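You operate a simulated robot arm through the tools that you are given. There is no shell and no other tool.

The job below is to be done with a simulated robot arm. You get a single attempt, and the scene is never put back.

JOB
The pump tripped hot: cool its oil, reset it and start it again.
Fine: both water valves fully open; cool button, wait for under 50 C, then reset, then start.

It is judged by the outcome, as a careful person would: the job done as asked, and still so three seconds after it is handed in. It fails if anything else is knocked over, pushed out of place, dropped, spilled or broken.

ROBOT AND FRAMES
A 7-joint arm with a two-finger parallel gripper, fixed in place. Base frame: the origin is at the foot of the arm, x ahead of it, y to its left, z up; the work surface is at about z = 880. Readings come in mm, rad, newtons and seconds.
Its first joint turns from -2.897 to 2.897 rad. Payload 4.4 kg.
The TCP is the grasp point between the finger pads, 23 mm short of the fingertips. In the tool frame z runs along the fingers and y along their closing line. Largest opening 94 mm; finger width 38, thickness 10; the body of the gripper, 54 by 96 mm, starts 39 mm behind the TCP.
Orientation is that of the tool frame in the base frame, as a unit quaternion [x, y, z, w]. With the fingers straight down and closing along the base's y, the tool's x points along the base's -x, its y along +y and its z along -z.

CONTROLS
- The arm moves only by the tool send_rows. Its argument "steps" is a list of rows, each a list of 7 numbers: the shift along the tool's x, y, z in units of 250 mm (1.0 is 250 mm), then the turn, a rotation vector about the tool's x, y, z in units of 180 degrees (1.0 is 180 degrees), then the finger opening in cm, from 0 to 9.4. In form: [[tx, ty, tz, ax, ay, az, grip], ...]. A call has 1 to 20 rows; each row is the pose to reach, as a shift and turn from the pose commanded when the call began, along the tool's axes at that moment. A call with a number of a shift or a turn outside -1 to 1 is refused whole. Rows are played at 5 a second. More than 50 mm and 0.15 rad between two rows, or a gripper value outside its range, and nothing of the call is played. A pose out of reach is approached as far as the arm can. The call stops where the force on the tool passes 40 N (or 10 N more than at its start, if that is more) or the arm is blocked; 0.2 s more then pass. Each finger travels about 108 mm/s and halts on what it meets, pressing with about 23 N; the grip force reading is that of the motor and also rises with nothing between the fingers. The clock runs only during rows and for 0.2 s after the last one: add rows that repeat a pose to give the fingers time. It gives the time, the measured TCP pose, the force on the tool (base axes), the opening and the grip force at its end, in the units of the frame above (readings bear some noise), with the torque about the TCP (base axes, N m) and any sound that the robot's microphone picked up, and new pictures: "views" is both (left out), scene, wrist or none.
- Cameras (640 x 400 px; columns grow to the right, rows downward): "scene" is fixed at [56.5, -639.7, 1746.6]; the picture's right is [-0.01, -1.00, 0.00], its down [-0.92, 0.01, -0.40] and it looks along [0.40, -0.01, -0.92] (base axes); focal length 375 px, centre (320, 200). "wrist" rides on the gripper at [86, 16, -75] in the tool frame; the picture's right is [-0.18, 0.98, 0.00], its down [-0.58, -0.11, -0.81] and it looks along [-0.79, -0.15, 0.59] (tool axes); focal length 243 px, centre (320, 200). There is no depth. A picture from a camera that has moved, and an enlarged one, comes with that camera's place and axes in the base frame and with its lens. The place of the scene camera against the robot may be out by one fixed shift of up to 18 mm in any direction.
- zoom(camera, box): a new picture of the part [left, top, right, bottom] of that camera's present view, enlarged. It takes no simulated time.
- hand_in(): hands the job in; it is judged then, once.

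Nothing tells you positions but the pictures and the camera data. Unless the task says otherwise, let go and move clear before handing in.

The tools are called after "Call:" as name(argument=value, ...) on one line, values as JSON. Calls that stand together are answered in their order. send_rows: Moves the arm, as the interface text tells. Its arguments: {"type":"object","properties":{"steps":{"type":"array"},"views":{"type":"string","enum":["both","scene","wrist","none"]}},"required":["steps"]} The other tools are called the same way: zoom (camera, box) takes an enlarged picture of a part of a camera's view; hand_in () hands the job in.

At the start:

```text
time_s: 0.0
ee_pos: [283.3, -567.4, 1388.9]
tool_rot: [0.0, 1.0, 0.0, -0.001]
wrist_force: [-0.3, -0.3, 0.3]
wrist_torque: [0.01, 0.01, 0.0]
grip_width: 94.2
finger_force: 0.1
```

scene: 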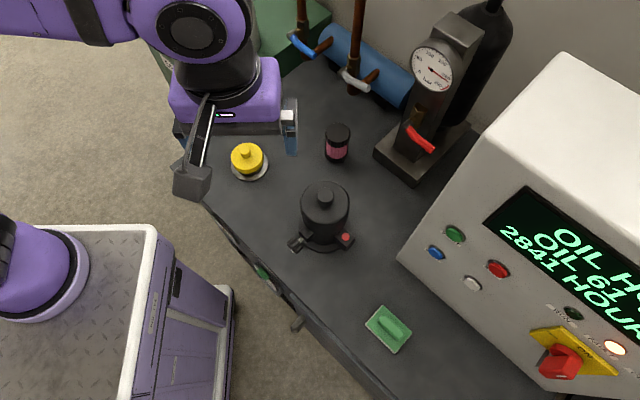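
wrist: 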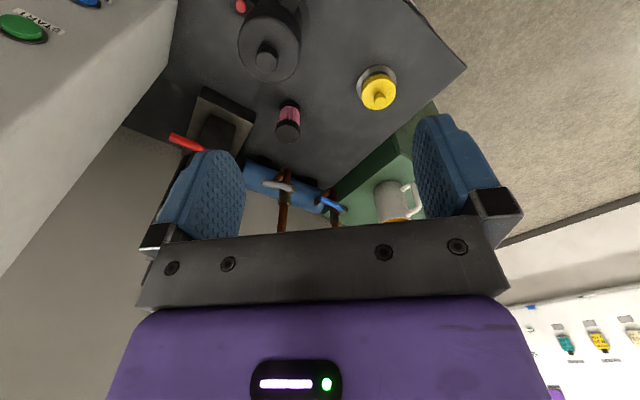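

I see a bench with a blue cooler with copper pipes and two valve levers (blue and white/grey handles), a gauge unit with a red lever, and a control box at right with buttons and a display. I'll zoom in on these before moving.

Call:
zoom(camera="scene", box=[270, 0, 470, 125])

Call:
zoom(camera="scene", box=[400, 180, 640, 400])

Call:
zoom(camera="wrist", box=[220, 130, 440, 260])

Call:
zoom(camera="wrist", box=[0, 0, 180, 120])

```text
3.20 times, centred on (370, 62) of scene
camera zoom: at [56.5, -639.7, 1746.6], right [-0.01, -1.0, 0.0], down [-0.92, 0.01, -0.4], along [0.4, -0.01, -0.92], focal length 1201 px, centre (160, 640)
```

zoom: 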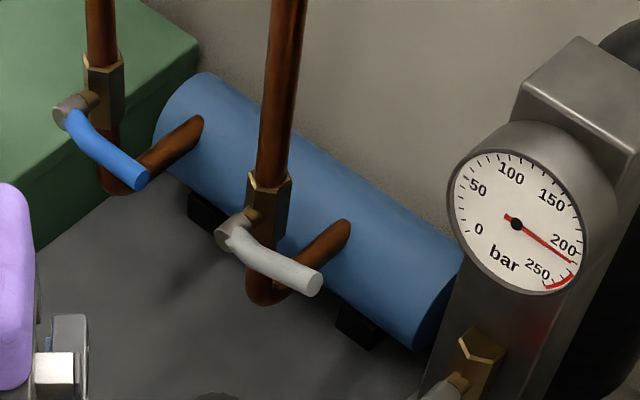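

```text
1.82 times, centred on (520, 290) of scene
camera zoom: at [56.5, -639.7, 1746.6], right [-0.01, -1.0, 0.0], down [-0.92, 0.01, -0.4], along [0.4, -0.01, -0.92], focal length 682 px, centre (-44, 36)
```

zoom: 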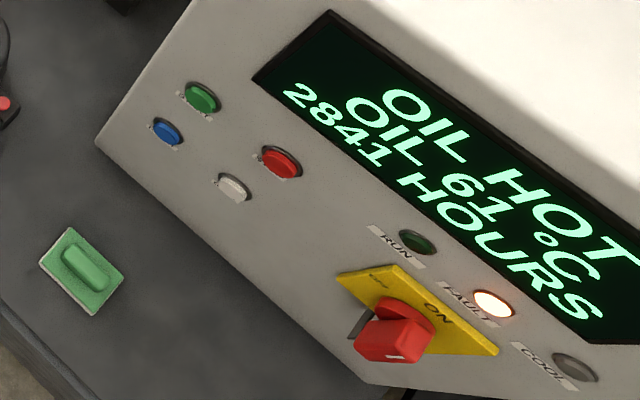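

```text
2.91 times, centred on (330, 195) of wrist
camera zoom: at [196.2, -551.5, 1463.7], right [0.18, 0.98, 0.0], down [0.58, -0.11, 0.81], along [0.79, -0.15, -0.59], focal length 706 px, centre (291, 214)
```

zoom: 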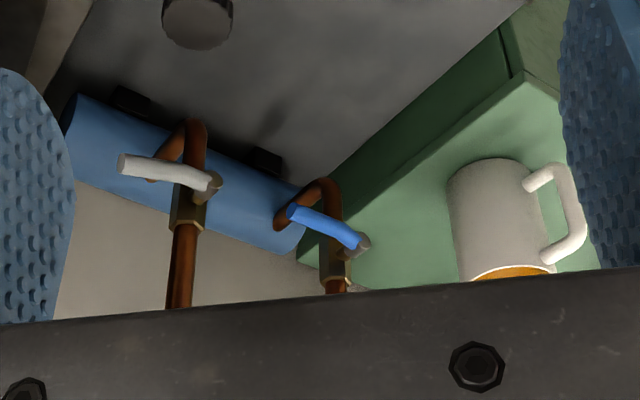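

```text
3.33 times, centred on (90, 60) of wrist
camera zoom: at [196.2, -551.5, 1463.7], right [0.18, 0.98, 0.0], down [0.58, -0.11, 0.81], along [0.79, -0.15, -0.59], focal length 809 px, centre (1087, 667)
```

zoom: 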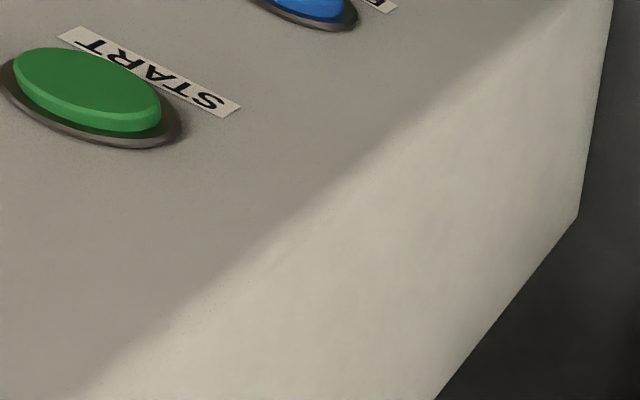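

The cooler's two valve levers (blue and white) stand at about 1.1 m height and point sideways. The panel face looks almost vertical, with START on its left side. I'll turn the wrist 45° so its camera faces the bench squarely, to read the labels and see the levers.

Call:
send_rows(steps=[[0, 0, 0, 0, 0, 0.04, 9.4], [0, 0, 0, 0, 0, 0.08, 9.4], [0, 0, 0, 0, 0, 0.12, 9.4], [0, 0, 0, 0, 0, 0.16, 9.4], [0, 0, 0, 0, 0, 0.2, 9.4], [0, 0, 0, 0, 0, 0.25, 9.4]])

```text
refused: row 6 steps farther than a row can; nothing moved
```

The row spacing was slightly too large, so I'll use finer steps for the same turn.

Call:
send_rows(steps=[[0, 0, 0, 0, 0, 0.04, 9.4], [0, 0, 0, 0, 0, 0.08, 9.4], [0, 0, 0, 0, 0, 0.12, 9.4], [0, 0, 0, 0, 0, 0.16, 9.4], [0, 0, 0, 0, 0, 0.2, 9.4], [0, 0, 0, 0, 0, 0.225, 9.4], [0, 0, 0, 0, 0, 0.25, 9.4]])

```text
time_s: 1.6
ee_pos: [283.3, -567.5, 1388.0]
tool_rot: [0.383, 0.924, 0.001, 0.001]
wrist_force: [-0.5, 0.7, -0.3]
wrist_torque: [-0.03, 0.0, -0.02]
grip_width: 94.0
finger_force: 0.0
camera wrist: at [233.0, -494.8, 1463.8], right [0.83, 0.56, 0.0], down [0.33, -0.49, 0.81], along [0.45, -0.67, -0.59], focal length 243 px, centre (320, 200)
```

scene: 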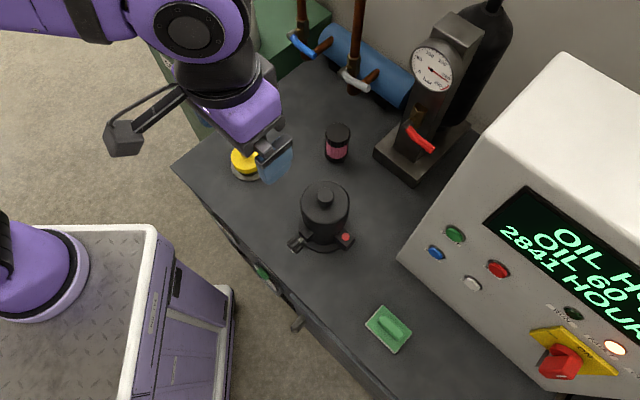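
wrist: 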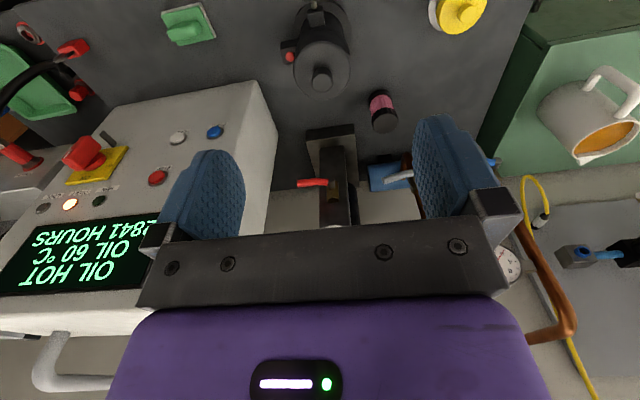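

Now I can see the panel upside down in the wrist view, along with the pump and the gauge stand. The display reads 60 °C. I'll zoom to read the labels and lever details.

Call:
zoom(camera="wrist", box=[20, 80, 280, 243])

Call:
zoom(camera="wrist", box=[290, 110, 510, 248])

Call:
zoom(camera="scene", box=[270, 0, 450, 112])

```text
2.45 times, centred on (150, 162) of wrist
camera zoom: at [233.0, -494.8, 1463.8], right [0.83, 0.56, 0.0], down [0.33, -0.49, 0.81], along [0.45, -0.67, -0.59], focal length 595 px, centre (737, 294)
```

zoom: 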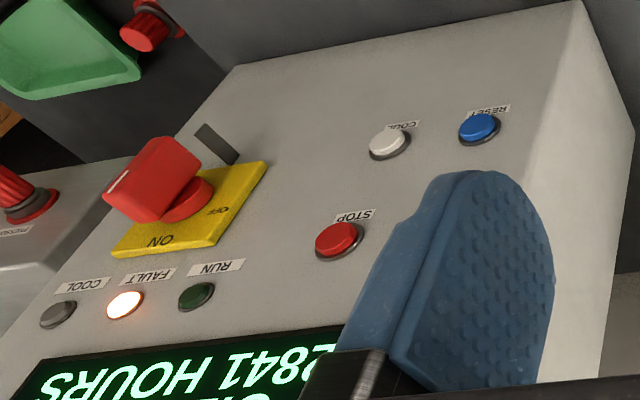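

```text
2.90 times, centred on (400, 179) of wrist
camera zoom: at [233.0, -494.8, 1463.8], right [0.83, 0.56, 0.0], down [0.33, -0.49, 0.81], along [0.45, -0.67, -0.59], focal length 703 px, centre (88, 261)
```

zoom: 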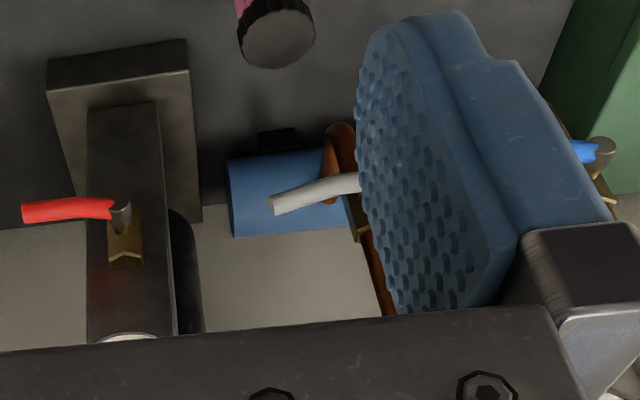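

```text
3.56 times, centred on (360, 56) of scene
camera zoom: at [56.5, -639.7, 1746.6], right [-0.01, -1.0, 0.0], down [-0.92, 0.01, -0.4], along [0.4, -0.01, -0.92], focal length 1335 px, centre (178, 712)
```

zoom: 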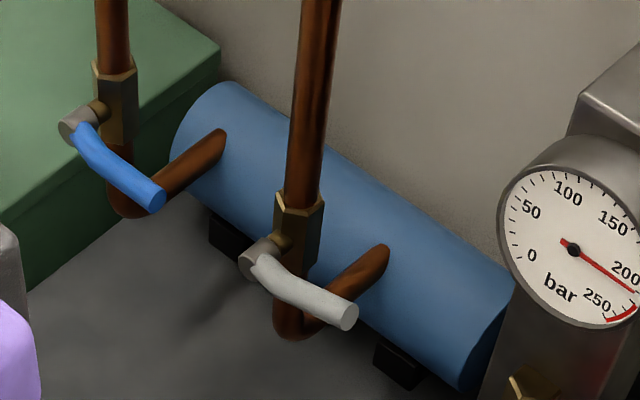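

The labels read: green = START, blue = RESET, white = COOL, red = STOP. The panel is vertical and about 760 mm out. A bottle stands right below and in front of the white lever, so I want the wrist camera on the upper side when I work horizontally. I'll roll the tool half a turn up here, where nothing is nearby.

Call:
send_rows(steps=[[0, 0, 0, 0, 0, -0.04, 9.4], [0, 0, 0, 0, 0, -0.08, 9.4], [0, 0, 0, 0, 0, -0.12, 9.4], [0, 0, 0, 0, 0, -0.16, 9.4], [0, 0, 0, 0, 0, -0.2, 9.4], [0, 0, 0, 0, 0, -0.24, 9.4], [0, 0, 0, 0, 0, -0.28, 9.4], [0, 0, 0, 0, 0, -0.32, 9.4], [0, 0, 0, 0, 0, -0.36, 9.4], [0, 0, 0, 0, 0, -0.4, 9.4], [0, 0, 0, 0, 0, -0.44, 9.4], [0, 0, 0, 0, 0, -0.48, 9.4], [0, 0, 0, 0, 0, -0.5, 9.4]])

```text
time_s: 4.4
ee_pos: [283.0, -567.5, 1388.6]
tool_rot: [-0.384, 0.923, 0.0, 0.0]
wrist_force: [0.2, 0.2, 0.2]
wrist_torque: [0.0, 0.02, 0.03]
grip_width: 94.0
finger_force: 0.0
camera wrist: at [209.9, -617.3, 1463.4], right [-0.57, 0.82, 0.0], down [0.49, 0.34, 0.81], along [0.66, 0.46, -0.59], focal length 243 px, centre (320, 200)
```

scene: 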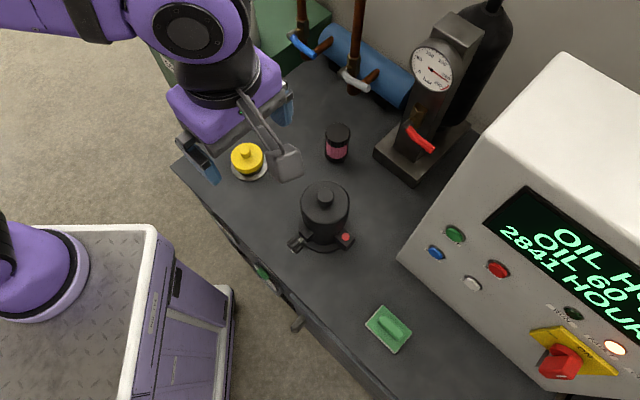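
wrist: 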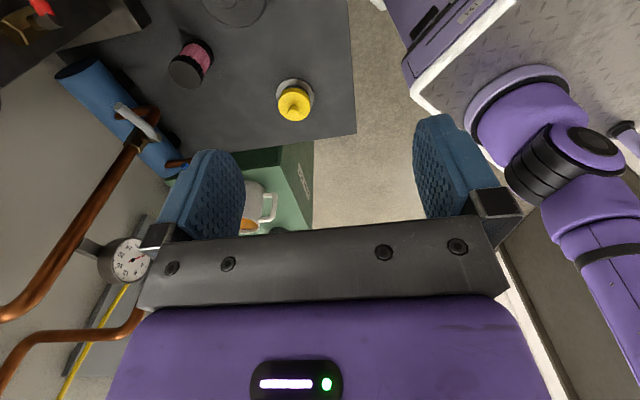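

The first 90° went cleanly. I'll carry on with the second 90°.

Call:
send_rows(steps=[[0, 0, 0, 0, 0, -0.04, 9.4], [0, 0, 0, 0, 0, -0.08, 9.4], [0, 0, 0, 0, 0, -0.12, 9.4], [0, 0, 0, 0, 0, -0.16, 9.4], [0, 0, 0, 0, 0, -0.2, 9.4], [0, 0, 0, 0, 0, -0.24, 9.4], [0, 0, 0, 0, 0, -0.28, 9.4], [0, 0, 0, 0, 0, -0.32, 9.4], [0, 0, 0, 0, 0, -0.36, 9.4], [0, 0, 0, 0, 0, -0.4, 9.4], [0, 0, 0, 0, 0, -0.44, 9.4], [0, 0, 0, 0, 0, -0.48, 9.4], [0, 0, 0, 0, 0, -0.5, 9.4]])

```text
time_s: 7.2
ee_pos: [284.2, -566.3, 1389.2]
tool_rot: [0.924, -0.382, 0.0, 0.0]
wrist_force: [-0.2, 0.4, 0.6]
wrist_torque: [0.01, 0.0, 0.02]
grip_width: 93.9
finger_force: 0.1
out of reach, approached as far as the arm can: row 7
camera wrist: at [332.5, -639.5, 1464.5], right [-0.82, -0.57, 0.0], down [-0.33, 0.49, 0.81], along [-0.46, 0.66, -0.59], focal length 243 px, centre (320, 200)
```

scene: 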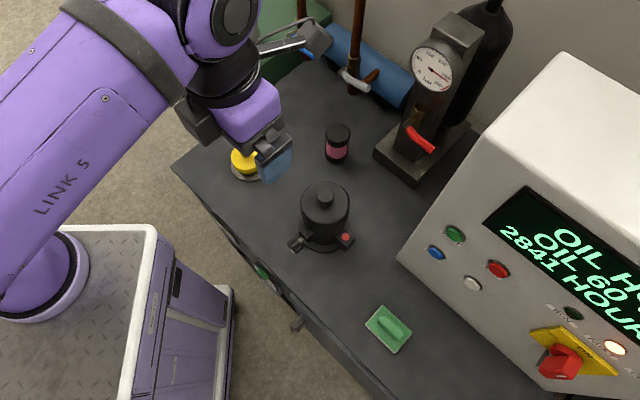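
wrist: 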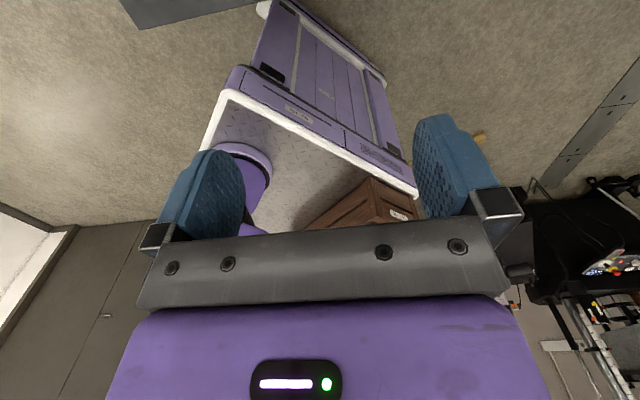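

The half turn is done, though the arm reconfigured its elbow on the way. Next I'll pitch the tool up to horizontal, pointing at the bench back wall, while easing forward and left at this safe height.

Call:
send_rows(steps=[[0.03, -0.03, 0, 0, 0.04, 0, 9.4], [0.06, -0.06, 0, 0, 0.08, 0, 9.4], [0.09, -0.09, 0, 0, 0.12, 0, 9.4], [0.12, -0.12, 0, 0, 0.16, 0, 9.4], [0.15, -0.15, 0, 0, 0.2, 0, 9.4], [0.18, -0.18, 0, 0, 0.24, 0, 9.4]])

```text
time_s: 8.6
ee_pos: [347.5, -566.3, 1389.8]
tool_rot: [0.859, -0.356, 0.34, 0.141]
wrist_force: [0.2, -0.5, 1.2]
wrist_torque: [0.02, -0.02, -0.01]
grip_width: 94.3
finger_force: 0.0
camera wrist: at [343.7, -586.5, 1503.1], right [-0.79, -0.6, -0.13], down [-0.61, 0.77, 0.19], along [-0.02, 0.23, -0.97], focal length 243 px, centre (320, 200)
```

scene: 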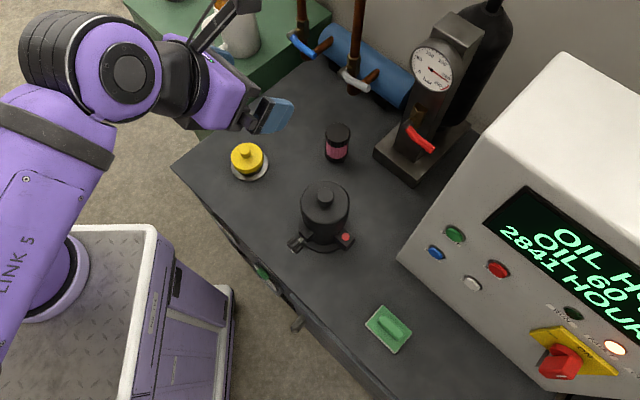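
wrist: 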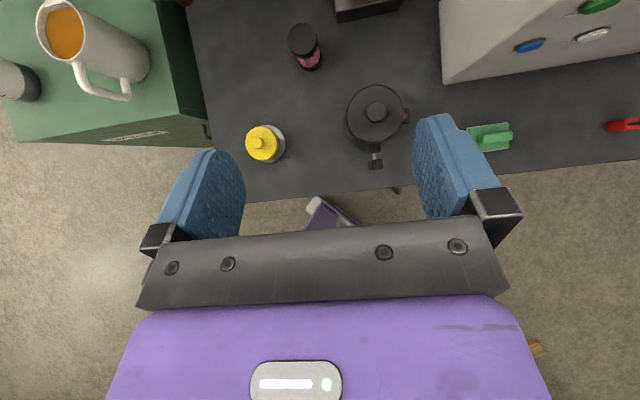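

The tool is half pitched and the way is clear, so I'll finish the pitch to horizontal and move a little further forward and left.

Call:
send_rows(steps=[[0.039, -0.043, 0.037, 0, 0.0371, 0, 9.4], [0.078, -0.086, 0.073, 0, 0.0743, 0, 9.4], [0.117, -0.129, 0.11, 0, 0.1114, 0, 9.4], [0.157, -0.171, 0.147, 0, 0.1486, 0, 9.4], [0.196, -0.214, 0.184, 0, 0.1857, 0, 9.4], [0.235, -0.257, 0.22, 0, 0.2229, 0, 9.4], [0.274, -0.3, 0.257, 0, 0.26, 0, 9.4]])

```text
time_s: 10.2
ee_pos: [466.6, -579.5, 1388.7]
tool_rot: [0.653, -0.27, 0.654, 0.27]
wrist_force: [-1.5, 1.0, 0.7]
wrist_torque: [-0.01, 0.03, -0.01]
grip_width: 94.1
finger_force: 0.0
camera wrist: at [401.4, -538.7, 1476.4], right [-0.69, -0.7, -0.18], down [-0.49, 0.65, -0.58], along [0.52, -0.31, -0.79], focal length 243 px, centre (320, 200)
```

scene: 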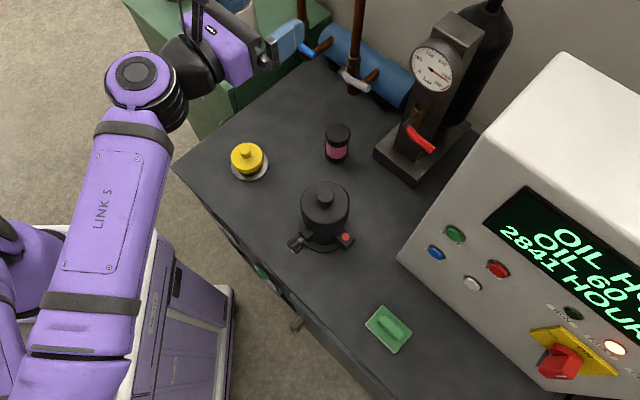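
wrist: 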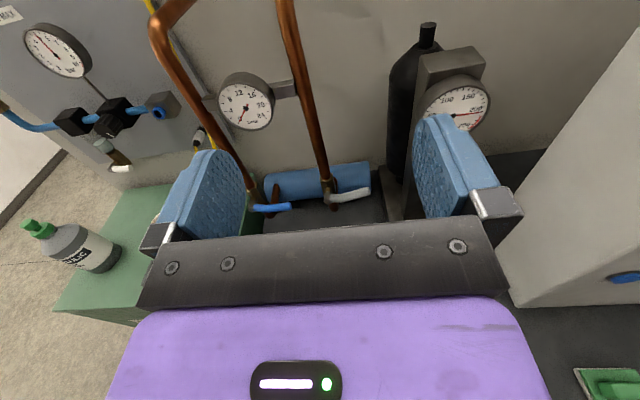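

The tool is now horizontal and both valve levers show between the fingers. I'll zoom in on them.

Call:
zoom(camera="wrist", box=[220, 120, 420, 245])

Call:
zoom(camera="wrist", box=[0, 0, 420, 262])

```text
3.20 times, centred on (320, 182) of wrist
camera zoom: at [401.4, -538.7, 1476.4], right [-0.69, -0.7, -0.18], down [-0.49, 0.65, -0.58], along [0.52, -0.31, -0.79], focal length 776 px, centre (320, 256)
```

zoom: 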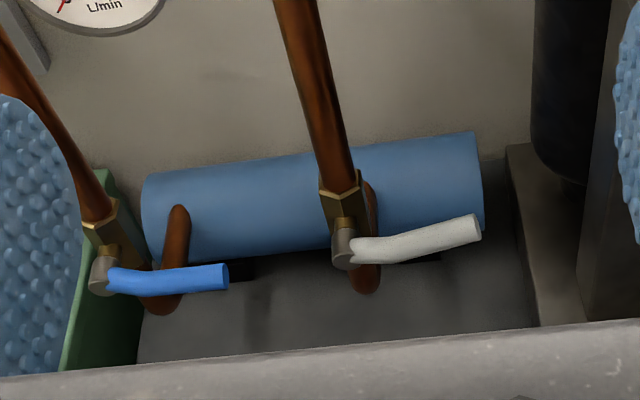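

```text
1.52 times, centred on (210, 131) of wrist
camera zoom: at [401.4, -538.7, 1476.4], right [-0.69, -0.7, -0.18], down [-0.49, 0.65, -0.58], along [0.52, -0.31, -0.79], focal length 370 px, centre (488, 305)
```

zoom: 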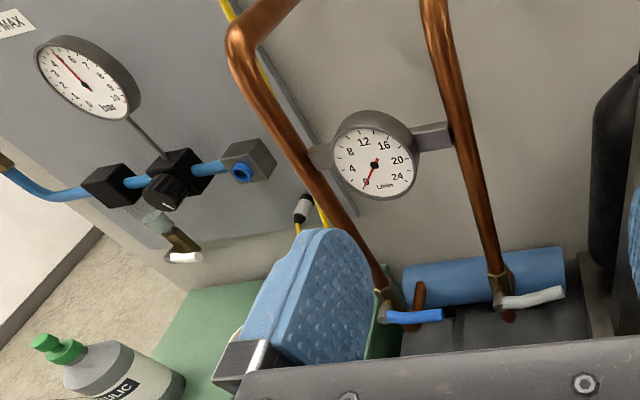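

Blue lever is horizontal at about (f 967, l 130→45, z 1076) in bench-aligned axes. White is tilted up about 15°, so opening should be upward, in line with the vertical pipes. I'll close the fingers, tip the tool 20° down to stay clear of the bottle, and come to a pre-position in front of the white lever.

Call:
send_rows(steps=[[-0.08, 0.015, 0.05, 0, -0.014, 0, 0], [-0.18, 0.03, 0.1, 0, -0.028, 0, 0], [-0.28, 0.045, 0.15, 0, -0.042, 0, 0], [-0.38, 0.06, 0.2, 0, -0.056, 0, 0], [-0.48, 0.075, 0.25, 0, -0.07, 0, 0], [-0.58, 0.09, 0.3, 0, -0.084, 0, 0], [-0.67, 0.105, 0.35, 0, -0.098, 0, 0], [-0.76, 0.12, 0.4, 0, -0.111, 0, 0], [-0.76, 0.12, 0.4, 0, -0.111, 0, 0]])

```text
time_s: 12.2
ee_pos: [516.9, -672.4, 1197.7]
tool_rot: [0.757, -0.313, 0.53, 0.219]
wrist_force: [0.5, 0.2, 0.3]
wrist_torque: [-0.01, 0.01, 0.02]
grip_width: 0.1
finger_force: 23.6
camera wrist: at [475.9, -655.2, 1305.9], right [-0.74, -0.65, -0.17], down [-0.6, 0.75, -0.27], along [0.31, -0.1, -0.95], focal length 243 px, centre (320, 200)
```

scene: 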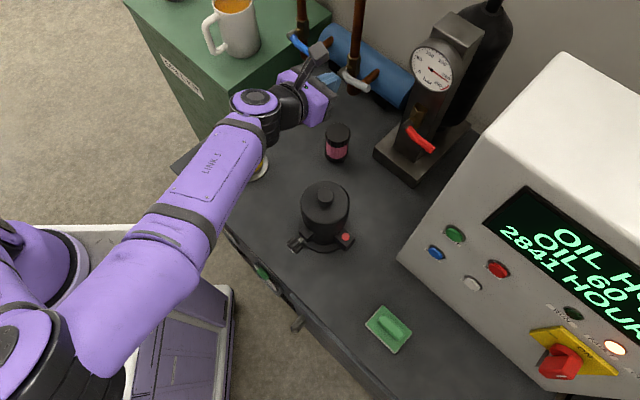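
wrist: 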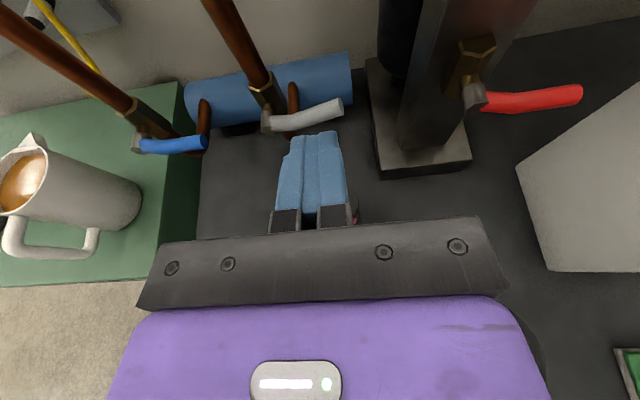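

With both views agreeing, the white lever runs from its hub (f 972, l −36, z 1073) up to its tip (l −120, z 1100). Blue is about horizontal at l 133→48. I'll lower the closed fingers in front of and just under the white lever, staying above the bottle, and check.

Call:
send_rows(steps=[[-0.123, -0.013, 0.045, 0, 0, 0, 0], [-0.246, -0.026, 0.09, 0, 0, 0, 0], [-0.3684, -0.04, 0.134, 0, 0, 0, 0], [-0.425, -0.04, 0.24, 0, 0, 0, 0], [-0.4844, -0.04, 0.3424, 0, 0, 0, 0]])

```text
time_s: 13.4
ee_pos: [551.1, -693.4, 1055.9]
tool_rot: [0.757, -0.313, 0.53, 0.22]
wrist_force: [-0.1, 0.2, 0.1]
wrist_torque: [0.02, -0.01, -0.03]
grip_width: 0.0
finger_force: 22.9
camera wrist: at [509.8, -675.9, 1163.3], right [-0.74, -0.65, -0.17], down [-0.6, 0.75, -0.27], along [0.31, -0.1, -0.95], focal length 243 px, centre (320, 200)
```

scene: 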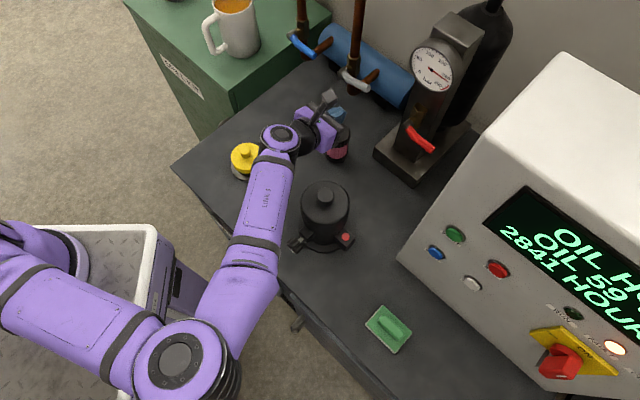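
wrist: 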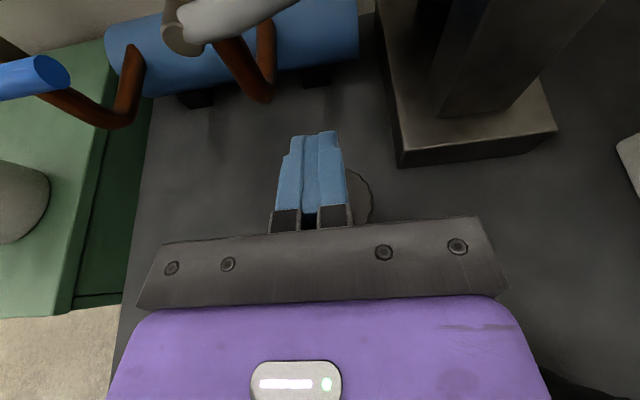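

The fingers are over the bottle cap without contact and below the lever. Now I'll slide forward under the white lever.

Call:
send_rows(steps=[[0.025, 0, 0.0875, 0, 0, 0, 0], [0.05, 0, 0.175, 0, 0, 0, 0], [0.0742, 0, 0.2625, 0, 0, 0, 0]])

```text
time_s: 14.2
ee_pos: [597.9, -740.9, 1051.0]
tool_rot: [0.757, -0.314, 0.53, 0.22]
wrist_force: [-0.1, -0.1, -0.5]
wrist_torque: [0.0, 0.0, 0.0]
grip_width: 0.0
finger_force: 22.4
camera wrist: at [558.0, -724.2, 1158.1], right [-0.74, -0.65, -0.17], down [-0.6, 0.75, -0.27], along [0.31, -0.1, -0.95], focal length 243 px, centre (320, 200)
```

scene: 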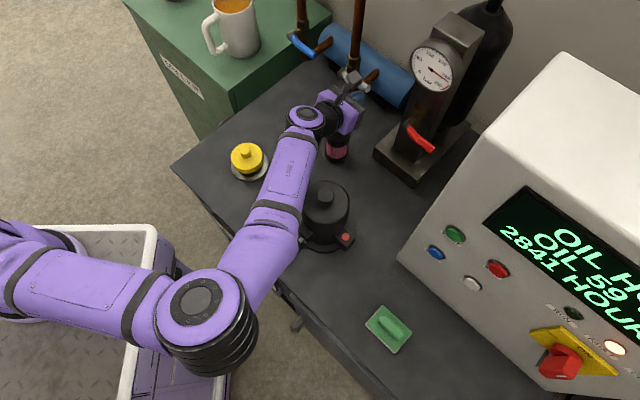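
wrist: 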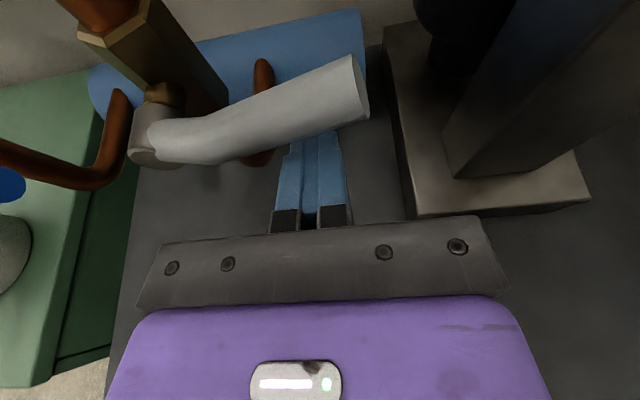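

The fingertips are under the white lever, about 10 mm past its centreline. I'll push it gently upward and check that it turns.

Call:
send_rows(steps=[[0.0564, 0, -0.0205, 0, 0, 0, 0], [0.0846, 0, -0.0308, 0, 0, 0, 0], [0.1128, 0, -0.041, 0, 0, 0, 0], [0.141, 0, -0.0513, 0, 0, 0, 0]])

```text
time_s: 15.2
ee_pos: [598.1, -741.8, 1088.4]
tool_rot: [0.757, -0.312, 0.531, 0.219]
wrist_force: [0.0, 0.0, 0.4]
wrist_torque: [0.02, 0.0, 0.01]
grip_width: 0.0
finger_force: 22.6
camera wrist: at [557.3, -724.7, 1195.6], right [-0.74, -0.65, -0.17], down [-0.6, 0.75, -0.27], along [0.31, -0.1, -0.95], focal length 243 px, centre (320, 200)
```

scene: 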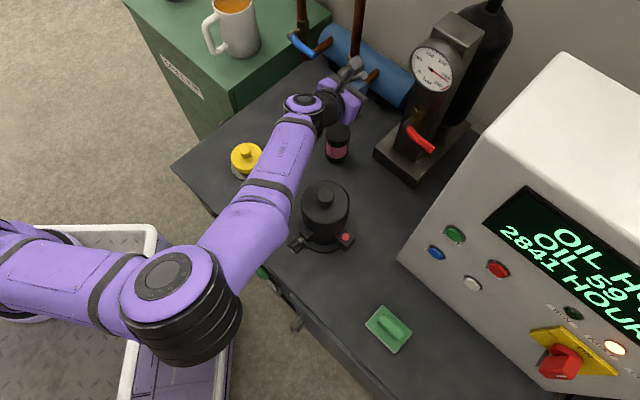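
wrist: 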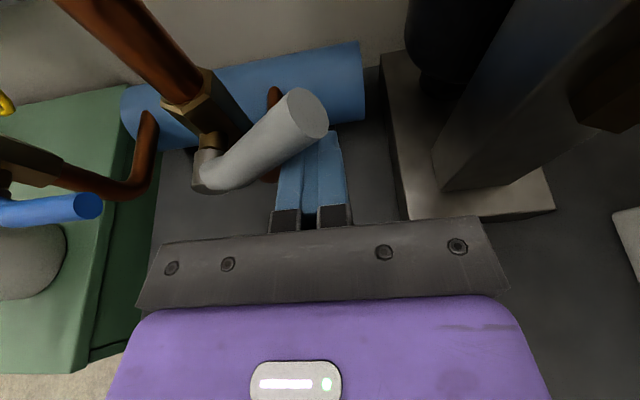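

The white lever turns up easily with almost no force, so up is the free direction. I'll follow the arc round toward vertical.

Call:
send_rows(steps=[[0.0376, -0.016, -0.0137, 0, 0, 0, 0], [0.0752, -0.036, -0.0274, 0, 0, 0, 0], [0.109, -0.064, -0.0397, 0, 0, 0, 0], [0.1354, -0.096, -0.0492, 0, 0, 0, 0], [0.1542, -0.128, -0.0561, 0, 0, 0, 0], [0.1654, -0.152, -0.0602, 0, 0, 0, 0]])

```text
time_s: 16.6
ee_pos: [625.9, -714.6, 1131.4]
tool_rot: [0.757, -0.313, 0.53, 0.219]
wrist_force: [-0.6, -0.8, 0.3]
wrist_torque: [0.01, -0.02, 0.01]
grip_width: 0.2
finger_force: 22.8
camera wrist: at [584.9, -698.0, 1239.1], right [-0.74, -0.65, -0.17], down [-0.6, 0.75, -0.27], along [0.31, -0.1, -0.95], focal length 243 px, centre (320, 200)
```

scene: 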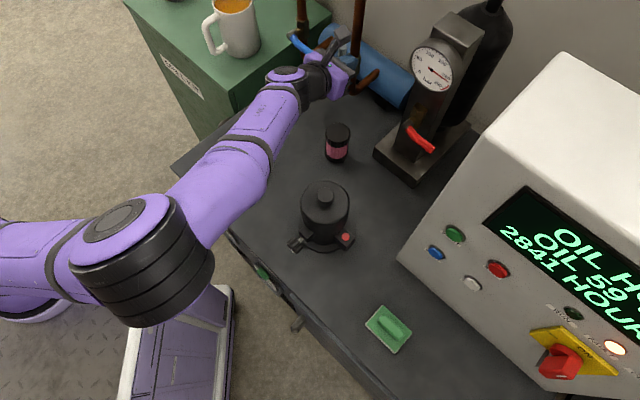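
wrist: 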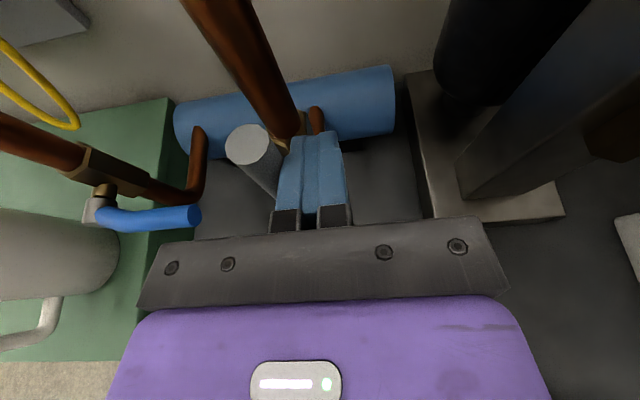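

The white lever is now nearly vertical. I'll push on slowly to the left, a few millimetres at a time, until I feel its stop.

Call:
send_rows(steps=[[0.002, -0.012, 0, 0, 0, 0, 0], [0.004, -0.024, 0, 0, 0, 0, 0], [0.005, -0.036, 0, 0, 0, 0, 0], [0.005, -0.036, 0, 0, 0, 0, 0]], views="wrist")

```text
time_s: 17.6
ee_pos: [628.5, -712.0, 1132.3]
tool_rot: [0.756, -0.316, 0.529, 0.221]
wrist_force: [-24.3, -24.8, -5.8]
wrist_torque: [0.35, -0.29, -0.18]
grip_width: 0.0
finger_force: 23.3
camera wrist: at [587.7, -695.4, 1239.1], right [-0.74, -0.65, -0.17], down [-0.59, 0.76, -0.27], along [0.31, -0.1, -0.95], focal length 243 px, centre (320, 200)
```

wrist: 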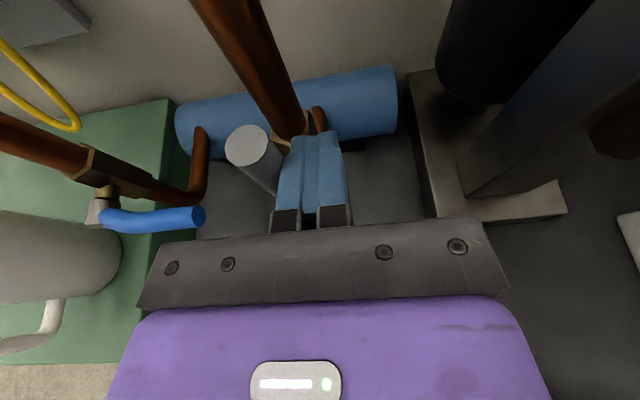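

The white lever hit a firm stop at about 35 N and is vertical, with its tip right above its hub. I'll back off, retreat toward the robot, and move to just below and in front of the blue lever.

Call:
send_rows(steps=[[0, 0.1, 0, 0, 0, 0, 0], [-0.0547, 0.1, -0.1504, 0, 0, 0, 0], [-0.1163, 0.1, -0.3196, 0, 0, 0, 0], [-0.1946, -0.016, -0.2911, 0, 0, 0, 0], [-0.2728, -0.132, -0.2626, 0, 0, 0, 0], [-0.3511, -0.248, -0.2342, 0, 0, 0, 0], [-0.4293, -0.364, -0.2057, 0, 0, 0, 0], [-0.5076, -0.48, -0.1772, 0, 0, 0, 0]])

```text
time_s: 19.4
ee_pos: [651.1, -571.8, 1050.4]
tool_rot: [0.757, -0.295, 0.534, 0.236]
wrist_force: [0.5, 0.3, -2.2]
wrist_torque: [-0.05, -0.04, 0.02]
grip_width: 0.1
finger_force: 22.8
out of reach, approached as far as the arm can: row 8
camera wrist: at [611.6, -550.3, 1156.7], right [-0.73, -0.67, -0.13], down [-0.61, 0.73, -0.3], along [0.3, -0.14, -0.95], focal length 243 px, centre (320, 200)
```

scene: 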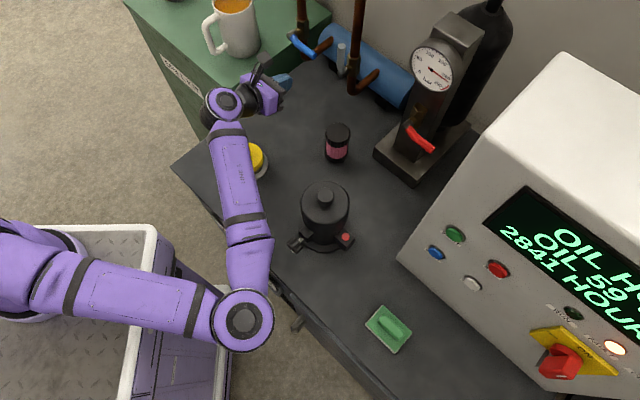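
wrist: 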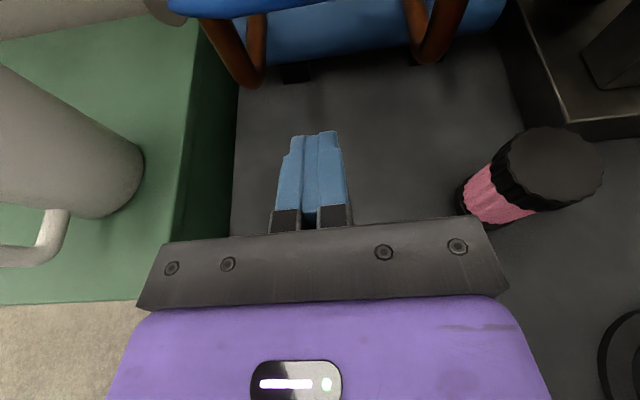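

White stays up. The last row was slightly out of reach, so the tool stopped about 20 mm high and turned a little. I'll move right and forward to a pose the arm can hold (between the two levers) and approach the blue lever from there.

Call:
send_rows(steps=[[0.048, 0.088, 0.045, 0, 0, 0, 0], [0.095, 0.176, 0.09, 0, 0, 0, 0], [0.143, 0.264, 0.1354, 0, 0, 0, 0]])

```text
time_s: 20.2
ee_pos: [638.0, -641.6, 1055.9]
tool_rot: [0.757, -0.314, 0.529, 0.219]
wrist_force: [-1.3, 0.2, -0.3]
wrist_torque: [-0.02, 0.01, -0.01]
grip_width: 0.0
finger_force: 22.9
camera wrist: at [596.9, -626.2, 1162.7], right [-0.74, -0.65, -0.17], down [-0.6, 0.75, -0.27], along [0.31, -0.1, -0.95], focal length 243 px, centre (320, 200)
```

scene: 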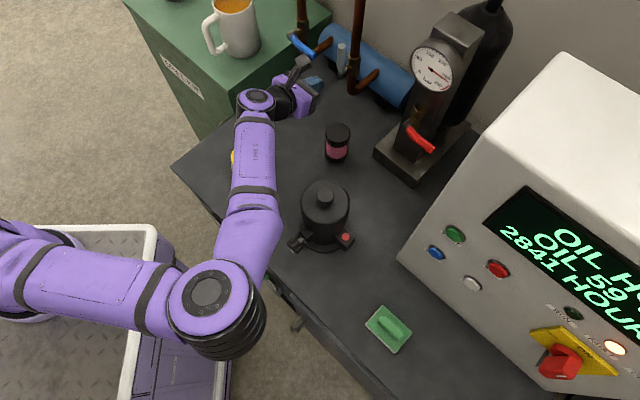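
wrist: 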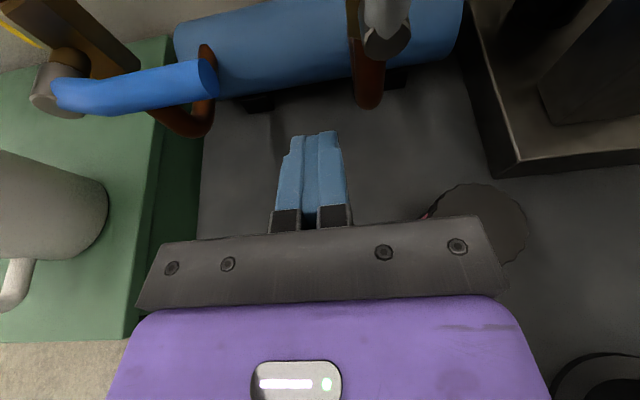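

The blue lever sits at z ≈ 1072 and the tool is back at its nominal tilt. I'll go forward between the levers at z ≈ 1036, then slide left under the blue lever.

Call:
send_rows(steps=[[-0.0191, -0.01, 0.05, 0, 0, 0, 0], [-0.0191, -0.028, 0.1815, 0, 0, 0, 0], [-0.0191, -0.12, 0.1815, 0, 0, 0, 0], [-0.0191, -0.2, 0.1815, 0, 0, 0, 0], [-0.0191, -0.264, 0.1815, 0, 0, 0, 0]])

```text
time_s: 21.4
ee_pos: [713.8, -626.7, 1033.9]
tool_rot: [0.757, -0.314, 0.529, 0.22]
wrist_force: [0.6, -1.3, -0.2]
wrist_torque: [0.0, -0.01, 0.03]
grip_width: 0.3
finger_force: 22.6
camera wrist: at [672.8, -609.2, 1141.8], right [-0.74, -0.65, -0.17], down [-0.6, 0.75, -0.27], along [0.31, -0.1, -0.95], focal length 243 px, centre (320, 200)
```

scene: 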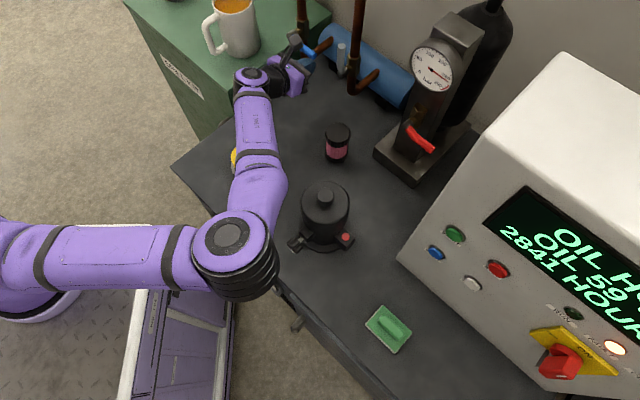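
wrist: 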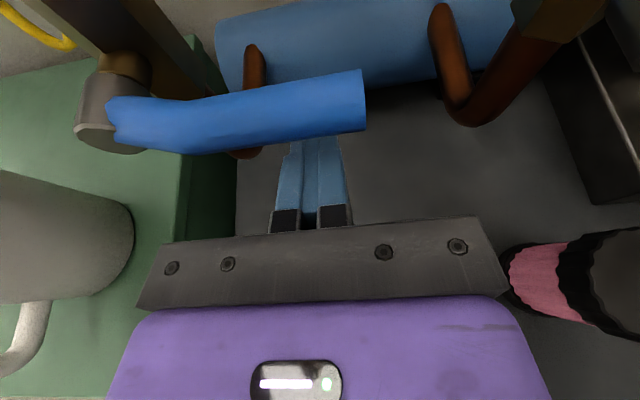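

The fingers are under the blue lever. I'll push it up along its arc.

Call:
send_rows(steps=[[0.0602, -0.006, -0.0219, 0, 0, 0, 0], [0.1203, -0.014, -0.0438, 0, 0, 0, 0], [0.1805, -0.018, -0.0657, 0, 0, 0, 0], [0.2369, -0.026, -0.0862, 0, 0, 0, 0]])

```text
time_s: 22.4
ee_pos: [718.4, -623.2, 1096.3]
tool_rot: [0.757, -0.313, 0.531, 0.219]
wrist_force: [-0.3, 0.0, 0.2]
wrist_torque: [0.0, -0.04, 0.01]
grip_width: 0.0
finger_force: 22.8
camera wrist: at [677.6, -606.1, 1204.4], right [-0.74, -0.65, -0.17], down [-0.6, 0.75, -0.27], along [0.31, -0.1, -0.95], focal length 243 px, centre (320, 200)
```

scene: 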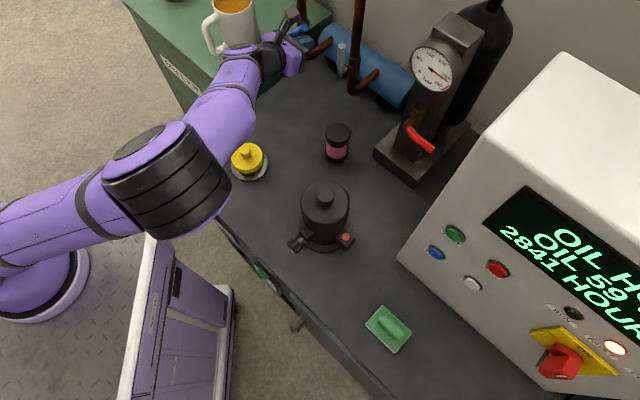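
wrist: 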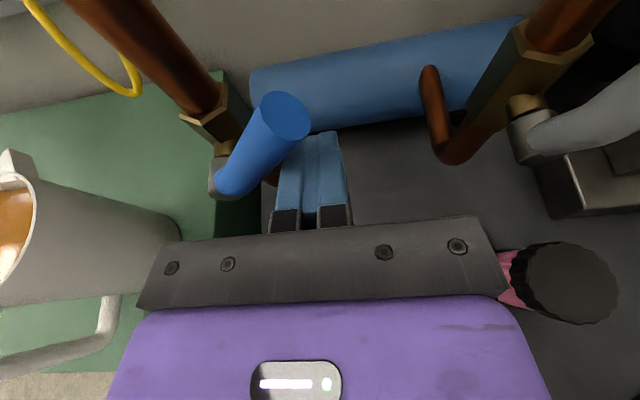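

Blue is following, and the mug stays well clear on the left. I'll continue along the arc to vertical.

Call:
send_rows(steps=[[0.0451, -0.026, -0.0164, 0, 0, 0, 0], [0.0865, -0.058, -0.0315, 0, 0, 0, 0], [0.1166, -0.09, -0.0424, 0, 0, 0, 0], [0.1391, -0.126, -0.0506, 0, 0, 0, 0], [0.1504, -0.154, -0.0547, 0, 0, 0, 0]])

```text
time_s: 23.6
ee_pos: [743.0, -596.7, 1136.4]
tool_rot: [0.757, -0.314, 0.53, 0.22]
wrist_force: [-6.2, -5.4, -4.1]
wrist_torque: [0.05, -0.05, -0.05]
grip_width: 0.2
finger_force: 22.5
camera wrist: at [703.6, -579.4, 1244.1], right [-0.74, -0.65, -0.17], down [-0.6, 0.75, -0.27], along [0.31, -0.1, -0.95], focal length 243 px, centre (320, 200)
```

scene: 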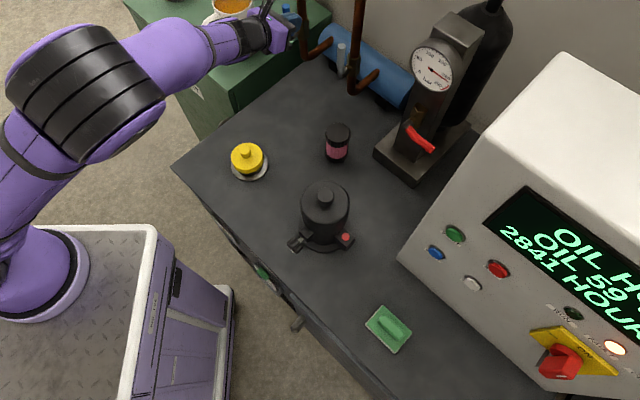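
wrist: 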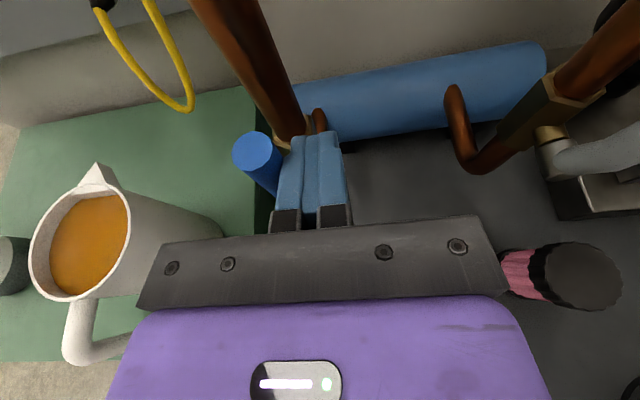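

Blue is nearly vertical with light contact (about 8 N). I'll press a few millimetres further to make sure it reaches its stop.

Call:
send_rows(steps=[[0.002, -0.01, 0, 0, 0, 0, 0], [0.003, -0.02, 0, 0, 0, 0, 0], [0.004, -0.03, 0, 0, 0, 0, 0], [0.004, -0.03, 0, 0, 0, 0, 0]], views="both")

```text
time_s: 24.3
ee_pos: [743.8, -597.5, 1137.5]
tool_rot: [0.756, -0.318, 0.528, 0.223]
wrist_force: [-15.6, -6.2, 2.4]
wrist_torque: [0.13, -0.23, 0.0]
grip_width: 0.0
finger_force: 22.8
stopped in row 3: the force on the tool passed its limit at 44 N (the readings are from after the stop); the commanded pose is now the measured one
camera wrist: at [704.3, -578.9, 1244.3], right [-0.75, -0.64, -0.17], down [-0.59, 0.76, -0.27], along [0.3, -0.1, -0.95], focal length 243 px, centre (320, 200)
```

scene: 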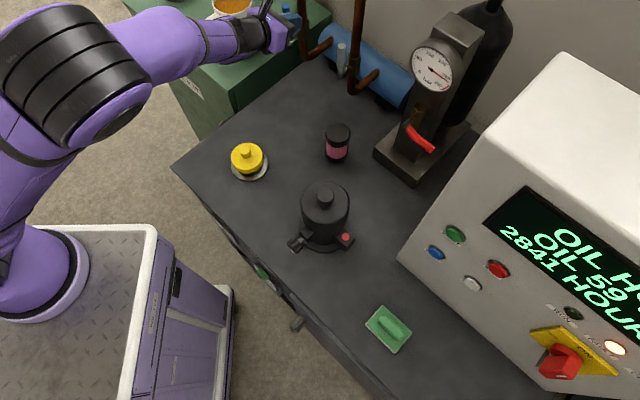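
wrist: 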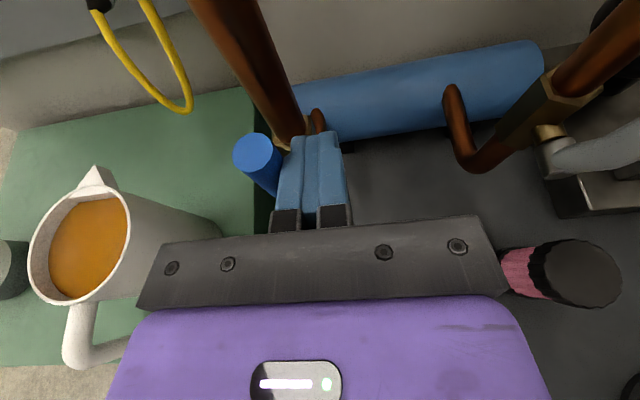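

The blue lever is firmly at its stop: 44 N and no further motion. I'll back off to the right and retreat, then check both levers and the flow meter.

Call:
send_rows(steps=[[0, 0.05, 0, 0, 0, 0, 0], [0, 0.1, 0, 0, 0, 0, 0], [-0.0616, 0.1, -0.169, 0, 0, 0, 0], [-0.123, 0.12, -0.338, 0, 0, 0, 0], [-0.05, 0.25, -0.42, 0, 0, 0, 0], [0.05, 0.38, -0.48, 0, 0.02, 0, 0], [0.15, 0.5, -0.5, 0, 0.06, 0, 0]])

```text
time_s: 25.9
ee_pos: [584.0, -605.1, 1216.5]
tool_rot: [0.703, -0.294, 0.598, 0.251]
wrist_force: [0.0, 0.6, -0.7]
wrist_torque: [0.02, 0.01, -0.05]
grip_width: 0.0
finger_force: 23.2
camera wrist: at [530.5, -573.9, 1314.8], right [-0.72, -0.67, -0.18], down [-0.55, 0.71, -0.44], along [0.43, -0.22, -0.88], focal length 243 px, centre (320, 200)
```

scene: 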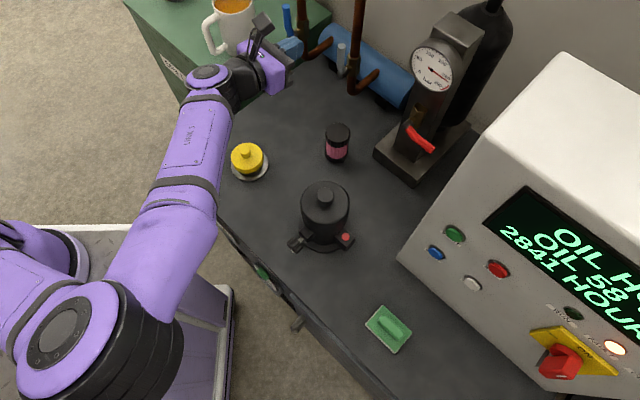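
wrist: 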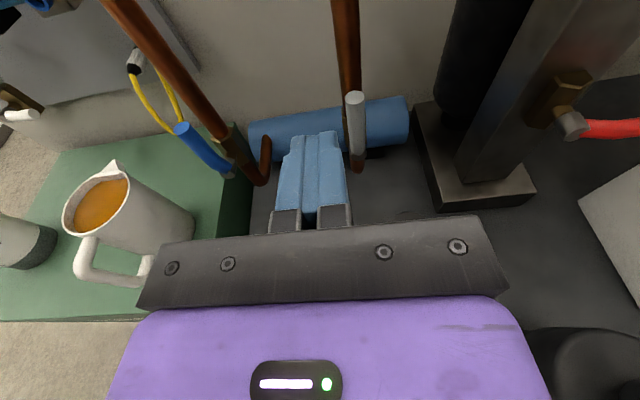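

Both levers now stand parallel to their pipes, and the oil reads 58 °C. I'll zoom to confirm.

Call:
zoom(camera="scene", box=[270, 0, 400, 81])

Call:
zoom(camera="wrist", box=[90, 0, 420, 206])

```text
4.92 times, centred on (335, 40) of scene
camera zoom: at [56.5, -639.7, 1746.6], right [-0.01, -1.0, 0.0], down [-0.92, 0.01, -0.4], along [0.4, -0.01, -0.92], focal length 1848 px, centre (246, 985)
```

zoom: 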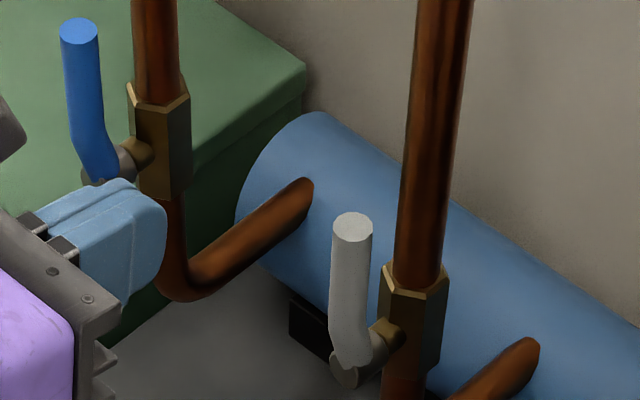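

```text
1.94 times, centred on (255, 103) of wrist
camera zoom: at [530.5, -573.9, 1314.8], right [-0.72, -0.67, -0.18], down [-0.55, 0.71, -0.44], along [0.43, -0.22, -0.88], focal length 470 px, centre (446, 388)
```

zoom: 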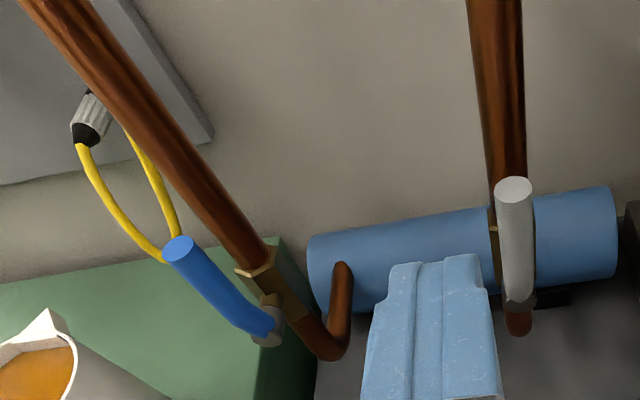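

Both valves are fully open. For the panel I'll raise and pull back first, because the pump stands tall at about z 1075. Then I'll level the tool and travel right, in front of the panel.

Call:
send_rows(steps=[[0.06, 0, -0.16, 0, 0.013, 0, 0], [0.12, 0, -0.32, 0, 0.026, 0, 0], [0.18, 0.02, -0.48, 0, 0.039, 0, 0], [0.235, 0.06, -0.6465, 0, 0.0517, 0, 0], [0.235, 0.22, -0.6465, 0, 0.0517, 0, 0], [0.235, 0.38, -0.6465, 0, 0.0517, 0, 0], [0.235, 0.54, -0.6465, 0, 0.0517, 0, 0], [0.235, 0.7, -0.6465, 0, 0.0517, 0, 0], [0.235, 0.8, -0.6465, 0, 0.0517, 0, 0]])

```text
time_s: 27.9
ee_pos: [336.5, -640.5, 1299.8]
tool_rot: [0.653, -0.272, 0.652, 0.272]
wrist_force: [-0.2, -0.4, 1.2]
wrist_torque: [0.0, -0.02, -0.01]
grip_width: 0.0
finger_force: 22.9
camera wrist: at [273.1, -598.6, 1387.2], right [-0.7, -0.69, -0.18], down [-0.49, 0.65, -0.58], along [0.52, -0.32, -0.79], focal length 243 px, centre (320, 200)
```

scene: 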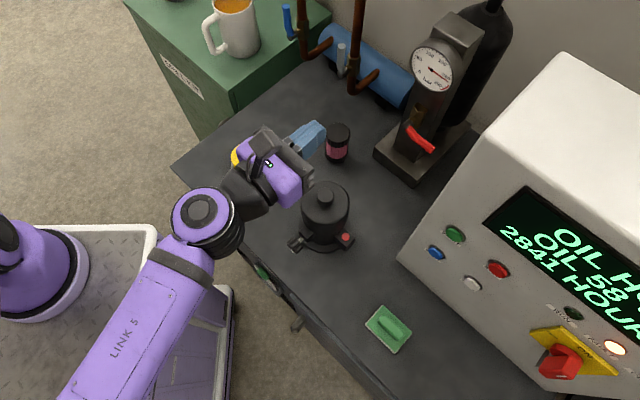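
wrist: 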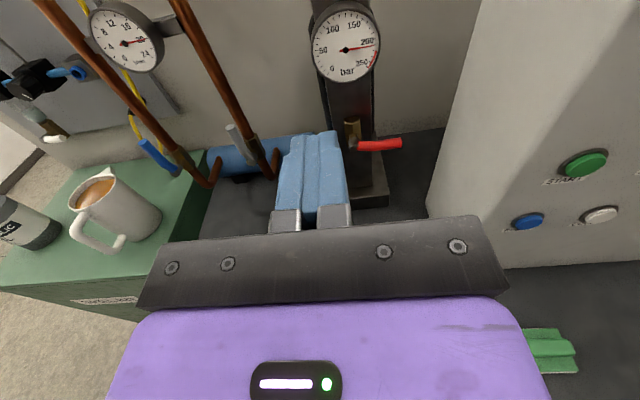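

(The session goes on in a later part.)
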